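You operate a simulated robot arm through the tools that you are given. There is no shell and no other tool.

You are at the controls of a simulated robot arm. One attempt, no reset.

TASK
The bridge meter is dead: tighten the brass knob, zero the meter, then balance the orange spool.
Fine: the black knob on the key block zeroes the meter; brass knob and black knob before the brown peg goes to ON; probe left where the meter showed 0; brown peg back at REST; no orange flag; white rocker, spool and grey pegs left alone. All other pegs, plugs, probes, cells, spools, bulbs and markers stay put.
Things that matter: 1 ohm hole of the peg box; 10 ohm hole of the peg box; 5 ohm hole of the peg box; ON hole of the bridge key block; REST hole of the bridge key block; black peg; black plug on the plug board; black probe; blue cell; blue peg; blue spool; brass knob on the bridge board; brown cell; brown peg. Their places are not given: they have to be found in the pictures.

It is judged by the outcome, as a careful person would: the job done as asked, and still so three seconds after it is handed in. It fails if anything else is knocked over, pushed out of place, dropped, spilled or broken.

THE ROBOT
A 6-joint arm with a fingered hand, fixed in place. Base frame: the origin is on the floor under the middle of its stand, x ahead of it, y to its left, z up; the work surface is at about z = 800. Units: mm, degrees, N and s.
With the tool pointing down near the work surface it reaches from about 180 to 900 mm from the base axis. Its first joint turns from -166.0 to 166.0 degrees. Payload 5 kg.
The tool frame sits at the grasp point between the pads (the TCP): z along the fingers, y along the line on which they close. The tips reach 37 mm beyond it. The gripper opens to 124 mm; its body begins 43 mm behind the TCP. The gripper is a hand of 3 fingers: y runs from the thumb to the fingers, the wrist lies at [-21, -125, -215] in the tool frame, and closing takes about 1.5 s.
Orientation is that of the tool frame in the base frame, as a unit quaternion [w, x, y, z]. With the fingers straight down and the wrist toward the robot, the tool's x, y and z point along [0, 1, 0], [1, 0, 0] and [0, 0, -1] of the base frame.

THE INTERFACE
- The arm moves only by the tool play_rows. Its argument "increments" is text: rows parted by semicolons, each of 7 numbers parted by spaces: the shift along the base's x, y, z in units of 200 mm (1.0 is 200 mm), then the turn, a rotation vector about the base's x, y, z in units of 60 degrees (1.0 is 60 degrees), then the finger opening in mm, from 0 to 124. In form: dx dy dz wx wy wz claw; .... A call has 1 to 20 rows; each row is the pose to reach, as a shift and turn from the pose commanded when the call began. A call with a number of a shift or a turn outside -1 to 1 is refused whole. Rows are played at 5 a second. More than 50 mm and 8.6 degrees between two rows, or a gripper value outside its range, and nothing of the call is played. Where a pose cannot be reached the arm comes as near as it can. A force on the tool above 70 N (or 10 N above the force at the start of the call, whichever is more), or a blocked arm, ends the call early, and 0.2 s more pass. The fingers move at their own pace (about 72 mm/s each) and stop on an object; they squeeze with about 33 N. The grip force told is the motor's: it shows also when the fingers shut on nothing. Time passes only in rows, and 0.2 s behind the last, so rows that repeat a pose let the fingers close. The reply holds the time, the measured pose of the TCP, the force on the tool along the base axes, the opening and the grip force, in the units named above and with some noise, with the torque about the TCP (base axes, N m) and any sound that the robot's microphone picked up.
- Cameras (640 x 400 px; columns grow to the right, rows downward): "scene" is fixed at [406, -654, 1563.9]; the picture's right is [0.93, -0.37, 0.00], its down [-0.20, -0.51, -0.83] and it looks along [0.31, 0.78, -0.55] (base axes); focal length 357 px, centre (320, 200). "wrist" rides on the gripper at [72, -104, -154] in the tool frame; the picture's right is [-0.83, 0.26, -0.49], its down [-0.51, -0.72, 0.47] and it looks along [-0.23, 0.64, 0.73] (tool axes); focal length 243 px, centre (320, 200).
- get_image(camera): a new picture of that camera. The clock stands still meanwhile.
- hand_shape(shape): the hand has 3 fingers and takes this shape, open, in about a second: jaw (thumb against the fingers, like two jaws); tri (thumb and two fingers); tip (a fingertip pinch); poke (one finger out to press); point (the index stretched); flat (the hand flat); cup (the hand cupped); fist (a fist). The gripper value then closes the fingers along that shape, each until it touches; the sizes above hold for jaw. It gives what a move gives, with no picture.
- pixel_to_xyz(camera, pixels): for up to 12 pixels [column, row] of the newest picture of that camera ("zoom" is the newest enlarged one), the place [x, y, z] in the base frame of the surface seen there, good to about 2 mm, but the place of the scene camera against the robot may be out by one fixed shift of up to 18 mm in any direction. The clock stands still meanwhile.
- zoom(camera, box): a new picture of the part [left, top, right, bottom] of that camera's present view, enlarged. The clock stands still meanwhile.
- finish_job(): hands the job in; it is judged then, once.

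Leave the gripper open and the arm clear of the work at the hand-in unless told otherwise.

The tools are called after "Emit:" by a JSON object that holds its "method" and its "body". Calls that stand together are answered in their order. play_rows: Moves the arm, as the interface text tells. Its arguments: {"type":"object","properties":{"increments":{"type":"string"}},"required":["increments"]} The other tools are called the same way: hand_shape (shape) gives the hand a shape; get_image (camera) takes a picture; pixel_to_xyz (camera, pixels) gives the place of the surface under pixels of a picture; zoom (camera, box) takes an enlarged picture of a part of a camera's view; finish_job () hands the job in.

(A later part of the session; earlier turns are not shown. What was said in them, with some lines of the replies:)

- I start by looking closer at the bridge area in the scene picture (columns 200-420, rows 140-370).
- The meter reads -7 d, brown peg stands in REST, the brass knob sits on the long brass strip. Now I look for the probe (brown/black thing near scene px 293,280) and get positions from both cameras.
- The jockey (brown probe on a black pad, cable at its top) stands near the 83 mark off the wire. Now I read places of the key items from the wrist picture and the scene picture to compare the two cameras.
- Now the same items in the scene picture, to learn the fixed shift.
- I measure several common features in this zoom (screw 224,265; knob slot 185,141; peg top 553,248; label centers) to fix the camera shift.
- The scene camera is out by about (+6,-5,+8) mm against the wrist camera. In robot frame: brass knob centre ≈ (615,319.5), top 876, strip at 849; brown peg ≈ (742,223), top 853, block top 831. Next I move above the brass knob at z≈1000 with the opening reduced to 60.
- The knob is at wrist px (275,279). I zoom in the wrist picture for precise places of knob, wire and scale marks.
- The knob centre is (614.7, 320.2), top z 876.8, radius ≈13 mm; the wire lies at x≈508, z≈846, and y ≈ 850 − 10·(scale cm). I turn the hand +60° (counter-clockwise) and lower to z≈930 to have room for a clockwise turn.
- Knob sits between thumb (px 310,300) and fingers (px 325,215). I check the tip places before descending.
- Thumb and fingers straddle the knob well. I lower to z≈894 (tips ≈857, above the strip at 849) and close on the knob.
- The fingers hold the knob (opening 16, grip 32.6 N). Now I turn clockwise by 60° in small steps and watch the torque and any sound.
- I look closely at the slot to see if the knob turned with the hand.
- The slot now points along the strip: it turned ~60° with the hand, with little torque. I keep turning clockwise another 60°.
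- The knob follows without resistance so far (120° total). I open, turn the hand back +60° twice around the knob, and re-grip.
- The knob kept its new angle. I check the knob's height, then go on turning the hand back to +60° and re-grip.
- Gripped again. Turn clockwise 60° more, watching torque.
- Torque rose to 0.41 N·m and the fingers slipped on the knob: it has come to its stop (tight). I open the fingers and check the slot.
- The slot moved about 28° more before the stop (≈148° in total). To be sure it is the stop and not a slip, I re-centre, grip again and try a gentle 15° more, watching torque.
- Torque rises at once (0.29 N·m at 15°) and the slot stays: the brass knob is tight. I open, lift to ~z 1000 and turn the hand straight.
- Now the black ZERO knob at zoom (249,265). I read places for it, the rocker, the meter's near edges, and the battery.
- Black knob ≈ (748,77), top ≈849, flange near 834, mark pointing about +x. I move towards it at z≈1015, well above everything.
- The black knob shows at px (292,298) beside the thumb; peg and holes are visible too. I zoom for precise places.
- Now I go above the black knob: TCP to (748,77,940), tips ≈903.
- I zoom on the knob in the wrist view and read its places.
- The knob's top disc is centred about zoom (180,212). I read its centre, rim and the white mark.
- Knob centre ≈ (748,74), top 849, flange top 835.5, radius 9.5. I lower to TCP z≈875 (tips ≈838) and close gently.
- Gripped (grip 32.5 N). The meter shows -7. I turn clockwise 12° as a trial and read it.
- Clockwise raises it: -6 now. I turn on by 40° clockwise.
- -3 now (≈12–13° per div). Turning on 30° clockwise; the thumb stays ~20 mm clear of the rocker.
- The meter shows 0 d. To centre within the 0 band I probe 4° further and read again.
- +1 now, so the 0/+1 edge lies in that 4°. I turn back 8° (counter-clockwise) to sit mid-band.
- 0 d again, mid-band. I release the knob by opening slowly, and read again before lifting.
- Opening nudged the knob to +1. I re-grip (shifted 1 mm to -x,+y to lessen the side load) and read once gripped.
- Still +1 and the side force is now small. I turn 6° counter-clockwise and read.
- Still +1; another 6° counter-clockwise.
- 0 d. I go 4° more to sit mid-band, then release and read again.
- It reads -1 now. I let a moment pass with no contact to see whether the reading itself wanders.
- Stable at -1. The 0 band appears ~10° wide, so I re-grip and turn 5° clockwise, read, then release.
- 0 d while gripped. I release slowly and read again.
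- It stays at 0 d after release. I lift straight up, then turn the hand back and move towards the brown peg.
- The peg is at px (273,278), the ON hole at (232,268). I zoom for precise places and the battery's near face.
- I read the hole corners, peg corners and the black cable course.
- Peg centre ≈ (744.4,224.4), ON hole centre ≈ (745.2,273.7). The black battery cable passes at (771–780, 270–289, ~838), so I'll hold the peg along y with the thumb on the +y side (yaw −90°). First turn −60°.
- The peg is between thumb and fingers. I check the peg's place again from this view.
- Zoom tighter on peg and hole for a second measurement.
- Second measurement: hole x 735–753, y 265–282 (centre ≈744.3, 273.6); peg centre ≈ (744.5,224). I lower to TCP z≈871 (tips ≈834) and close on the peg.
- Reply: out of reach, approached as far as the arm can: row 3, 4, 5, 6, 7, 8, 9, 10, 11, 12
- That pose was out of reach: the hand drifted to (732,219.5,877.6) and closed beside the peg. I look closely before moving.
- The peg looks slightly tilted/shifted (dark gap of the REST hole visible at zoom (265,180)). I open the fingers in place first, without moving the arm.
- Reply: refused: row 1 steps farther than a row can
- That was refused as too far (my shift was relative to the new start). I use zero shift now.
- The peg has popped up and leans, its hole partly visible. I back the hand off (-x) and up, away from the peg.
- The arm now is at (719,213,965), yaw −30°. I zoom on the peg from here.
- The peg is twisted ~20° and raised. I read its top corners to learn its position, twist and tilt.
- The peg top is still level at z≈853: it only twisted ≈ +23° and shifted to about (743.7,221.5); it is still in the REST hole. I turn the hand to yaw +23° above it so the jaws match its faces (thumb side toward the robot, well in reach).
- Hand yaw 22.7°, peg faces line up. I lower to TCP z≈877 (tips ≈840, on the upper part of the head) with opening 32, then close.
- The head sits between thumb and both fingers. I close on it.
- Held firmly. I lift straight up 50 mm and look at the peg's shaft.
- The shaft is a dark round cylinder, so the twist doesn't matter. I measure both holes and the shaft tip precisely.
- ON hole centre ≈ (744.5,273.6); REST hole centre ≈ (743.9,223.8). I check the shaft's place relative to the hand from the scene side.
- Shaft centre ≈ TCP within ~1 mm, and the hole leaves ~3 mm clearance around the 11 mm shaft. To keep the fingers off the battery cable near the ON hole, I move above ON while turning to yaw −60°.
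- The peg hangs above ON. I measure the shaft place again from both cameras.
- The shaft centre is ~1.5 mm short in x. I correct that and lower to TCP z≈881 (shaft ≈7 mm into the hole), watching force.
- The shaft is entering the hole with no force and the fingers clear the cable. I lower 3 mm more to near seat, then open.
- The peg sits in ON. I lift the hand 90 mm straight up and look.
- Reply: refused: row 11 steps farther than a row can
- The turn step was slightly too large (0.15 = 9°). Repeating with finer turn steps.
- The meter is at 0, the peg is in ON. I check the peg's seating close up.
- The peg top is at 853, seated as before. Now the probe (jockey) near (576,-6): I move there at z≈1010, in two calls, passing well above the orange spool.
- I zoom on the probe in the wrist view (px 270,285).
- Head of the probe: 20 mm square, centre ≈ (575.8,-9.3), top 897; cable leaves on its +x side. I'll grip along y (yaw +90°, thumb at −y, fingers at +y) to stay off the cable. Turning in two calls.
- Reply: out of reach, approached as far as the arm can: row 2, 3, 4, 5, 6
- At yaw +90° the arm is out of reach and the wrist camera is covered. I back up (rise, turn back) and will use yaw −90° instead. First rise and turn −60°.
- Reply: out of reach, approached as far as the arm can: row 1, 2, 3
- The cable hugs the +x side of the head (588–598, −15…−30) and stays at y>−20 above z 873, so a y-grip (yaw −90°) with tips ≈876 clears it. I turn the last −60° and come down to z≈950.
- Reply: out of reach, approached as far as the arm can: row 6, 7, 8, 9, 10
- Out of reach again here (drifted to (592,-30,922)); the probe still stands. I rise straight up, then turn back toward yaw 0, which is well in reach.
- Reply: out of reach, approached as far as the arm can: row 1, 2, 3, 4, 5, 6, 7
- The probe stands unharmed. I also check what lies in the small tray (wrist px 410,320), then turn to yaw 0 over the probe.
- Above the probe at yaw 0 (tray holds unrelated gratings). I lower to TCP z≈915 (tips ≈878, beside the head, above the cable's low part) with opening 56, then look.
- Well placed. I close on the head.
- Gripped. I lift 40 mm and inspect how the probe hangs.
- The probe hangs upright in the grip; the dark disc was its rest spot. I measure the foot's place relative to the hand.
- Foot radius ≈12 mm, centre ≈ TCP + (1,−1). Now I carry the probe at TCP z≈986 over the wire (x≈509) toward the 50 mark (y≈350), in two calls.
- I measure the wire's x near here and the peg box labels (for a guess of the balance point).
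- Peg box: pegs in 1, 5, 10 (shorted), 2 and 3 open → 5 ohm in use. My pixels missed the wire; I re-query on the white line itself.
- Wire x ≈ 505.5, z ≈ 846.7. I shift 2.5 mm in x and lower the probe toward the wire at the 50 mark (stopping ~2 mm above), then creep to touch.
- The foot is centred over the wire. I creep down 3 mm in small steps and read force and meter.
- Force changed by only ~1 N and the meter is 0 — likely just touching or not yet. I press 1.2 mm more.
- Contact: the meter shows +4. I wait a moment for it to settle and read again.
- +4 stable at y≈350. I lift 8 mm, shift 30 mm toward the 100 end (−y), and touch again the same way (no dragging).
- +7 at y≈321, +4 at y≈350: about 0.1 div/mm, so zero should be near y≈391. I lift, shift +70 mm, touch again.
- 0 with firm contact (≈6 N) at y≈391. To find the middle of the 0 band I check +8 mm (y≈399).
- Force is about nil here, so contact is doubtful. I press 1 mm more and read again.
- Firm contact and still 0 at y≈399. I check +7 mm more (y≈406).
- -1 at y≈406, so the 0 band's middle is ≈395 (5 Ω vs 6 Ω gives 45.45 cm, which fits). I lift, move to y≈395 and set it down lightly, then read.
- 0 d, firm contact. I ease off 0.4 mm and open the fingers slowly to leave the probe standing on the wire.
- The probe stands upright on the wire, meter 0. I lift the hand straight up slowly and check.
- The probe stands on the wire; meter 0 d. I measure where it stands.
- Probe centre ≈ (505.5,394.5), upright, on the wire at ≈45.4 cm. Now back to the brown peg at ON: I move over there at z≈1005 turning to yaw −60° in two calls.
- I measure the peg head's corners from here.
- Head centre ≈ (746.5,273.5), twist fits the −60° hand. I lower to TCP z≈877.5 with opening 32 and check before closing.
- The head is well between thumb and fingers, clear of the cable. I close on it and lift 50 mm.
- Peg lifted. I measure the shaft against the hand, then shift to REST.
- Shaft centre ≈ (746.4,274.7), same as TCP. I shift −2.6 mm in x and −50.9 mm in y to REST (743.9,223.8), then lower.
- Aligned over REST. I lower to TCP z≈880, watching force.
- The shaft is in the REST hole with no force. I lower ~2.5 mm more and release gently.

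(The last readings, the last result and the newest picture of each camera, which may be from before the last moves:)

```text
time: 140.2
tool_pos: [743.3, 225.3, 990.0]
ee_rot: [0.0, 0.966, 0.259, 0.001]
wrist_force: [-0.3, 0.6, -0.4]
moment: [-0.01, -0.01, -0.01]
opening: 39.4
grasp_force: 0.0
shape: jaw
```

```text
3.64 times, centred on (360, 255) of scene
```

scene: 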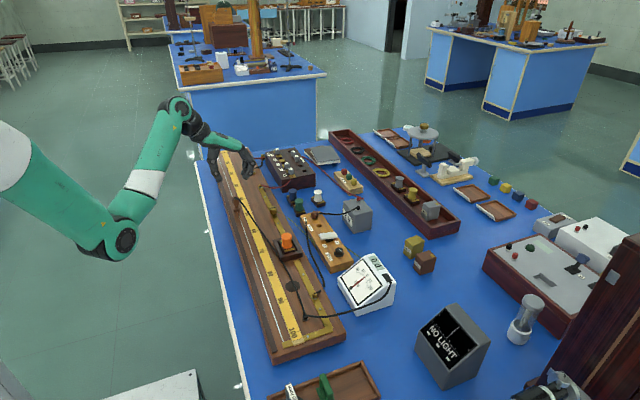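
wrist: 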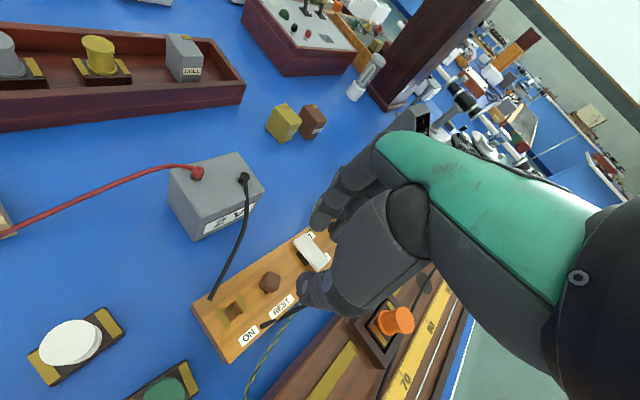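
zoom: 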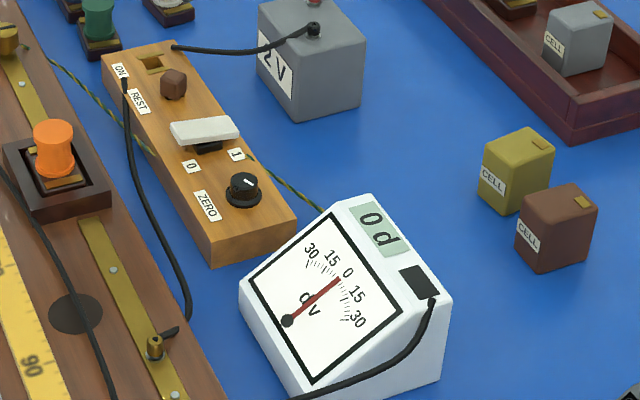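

The meter reads 0 and the peg is at REST. I verify the peg's height, then retreat up and back with an open hand.

Emit:
{"method": "zoom", "body": {"camera": "wrist", "box": [250, 260, 300, 300]}}

Emit:
{"method": "pixel_to_xyz", "body": {"camera": "zoom", "pixels": [[220, 180], [280, 200], [190, 240], [240, 250]]}}

Emit:
{"method": "play_rows", "body": {"increments": "0 0 0.15 0 0 0.1 60; -0.05 0 0.3 0 0 0.2 80; -0.12 0 0.45 0 0 0.3 100; -0.2 0 0.6 0 0 0.4 110; -0.3 0 0.75 0 0 0.5 120; -0.4 0 0.85 0 0 0.6 120; -0.5 0 0.9 0 0 0.7 120; -0.5 0 0.9 0 0 0.8 120; -0.5 0 0.9 0 0 0.9 120; -0.5 0 0.9 0 0 1 120; -0.5 0 0.9 0 0 1 120"}}

Emit:
{"method": "get_image", "body": {"camera": "scene"}}

Emit:
{"method": "get_image", "body": {"camera": "wrist"}}

```text
10.00 times, centred on (275, 280) of wrist
```

zoom: 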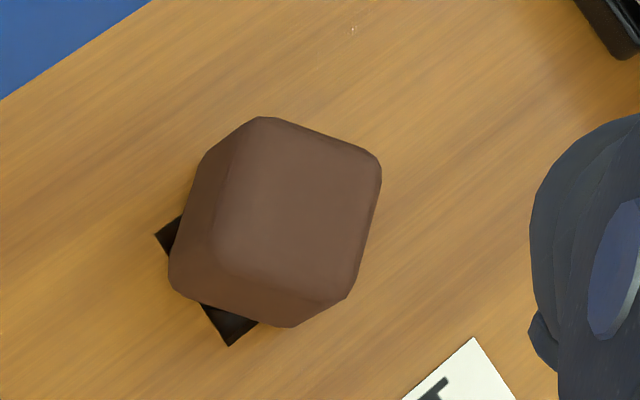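

```text
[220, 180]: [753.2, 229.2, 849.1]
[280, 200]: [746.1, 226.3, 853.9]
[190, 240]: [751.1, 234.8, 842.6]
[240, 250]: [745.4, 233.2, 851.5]
```

```text
time: 142.6
tool_pos: [643.4, 222.5, 1171.5]
ee_rot: [0.001, 0.707, 0.708, 0.0]
wrist_force: [-0.1, 0.2, -0.3]
moment: [-0.03, 0.0, -0.01]
opening: 119.7
grasp_force: 0.0
shape: jaw
out of reach, approached as far as the arm can: row 7, 8
```

```text
taken
```

scene: 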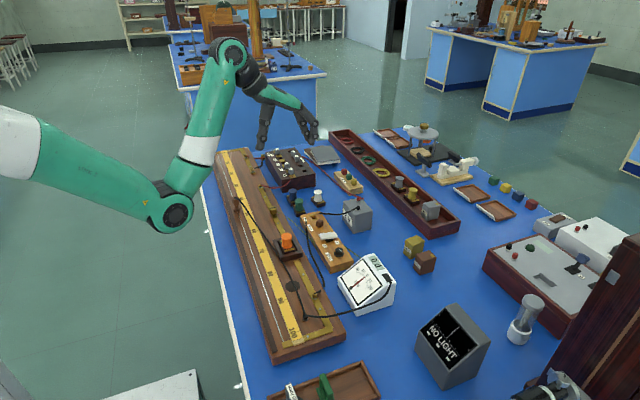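

```text
taken
```

wrist: 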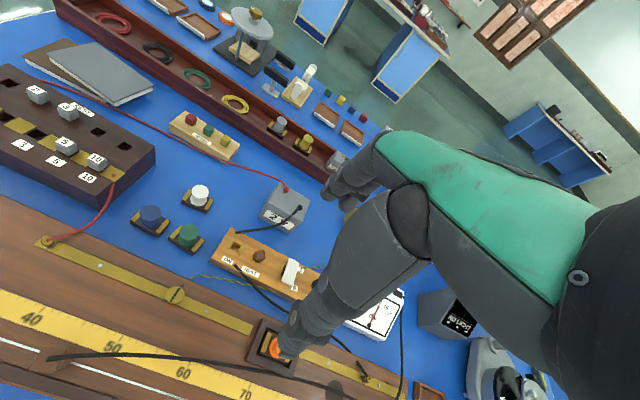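

All clear; final look at the probe, meter and key block before handing in.

Emit:
{"method": "zoom", "body": {"camera": "scene", "box": [220, 170, 320, 240]}}

Emit:
{"method": "zoom", "body": {"camera": "scene", "box": [290, 200, 410, 310]}}

Emit:
{"method": "zoom", "body": {"camera": "scene", "box": [220, 270, 360, 370]}}

```text
5.71 times, centred on (270, 205) of scene
```

zoom: 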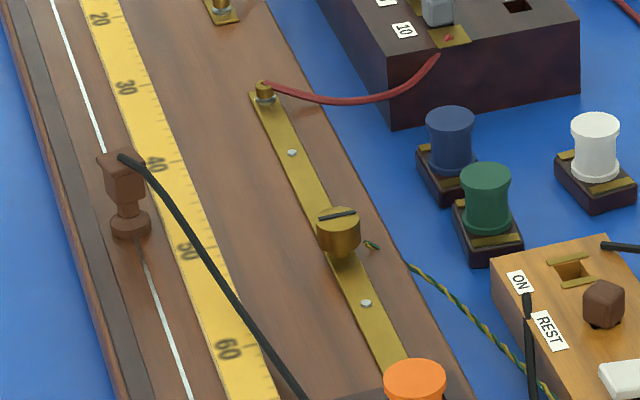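

```text
3.64 times, centred on (350, 255) of scene
```

zoom: 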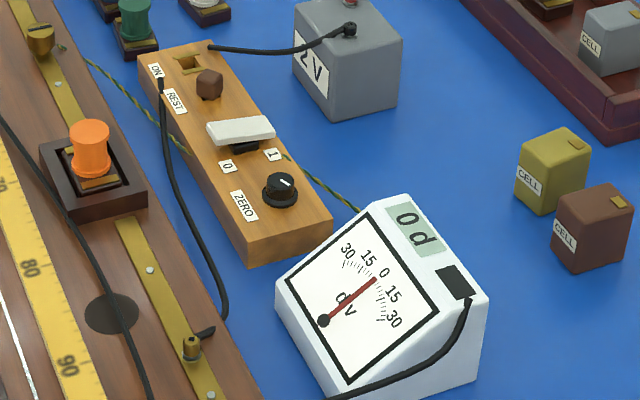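

```text
4.00 times, centred on (290, 320) of scene
```

zoom: 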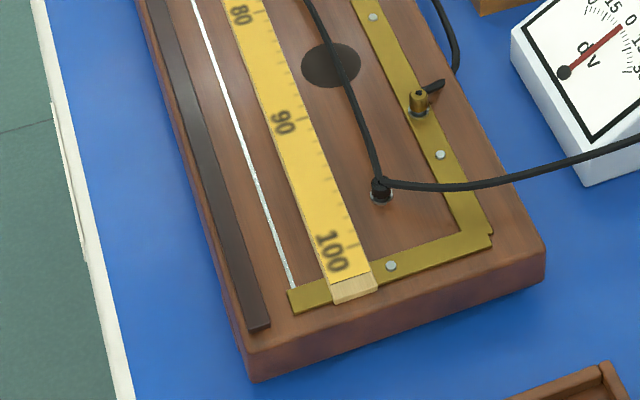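

Brass knob is tight, the meter is zeroed (0 d), and the probe stands on the wire at about 45.4 cm where the meter showed 0. The brown peg is back in REST, the rocker, spool and grey pegs are untouched, and no orange flag shows. The hand is open and clear, so I hand the job in.

Emit:
{"method": "finish_job", "body": {}}

```text
The job is handed in.
```

I did the steps in the order asked and handed the job in. I have not seen a verdict.

- **Brass knob:** I turned it clockwise about 148° until it reached its stop. A second try met resistance at once, so it is tight.
- **Meter zero:** The black knob took the reading from -7 to 0, and it stayed at 0 after I let go.
- **Balance:** With the brown peg at ON, the meter read 0 with the probe touching the wire at about 45.4 cm. That fits an orange spool of about 6 ohm against the 5 ohm set on the peg box. The probe is left standing there, upright on the wire.
- **Brown peg:** It is back in REST, sitting at its original height.

One slip on the way: my first grip on the brown peg was out of reach. The hand closed beside the peg and twisted it about 23° in its hole. It stayed in REST, and I then gripped it properly and carried on. Its head is still turned from how it started, but its shaft is round.

In the last pictures I saw no orange flag. The white rocker, spools and grey pegs looked as they were. The hand is open and the arm is clear.
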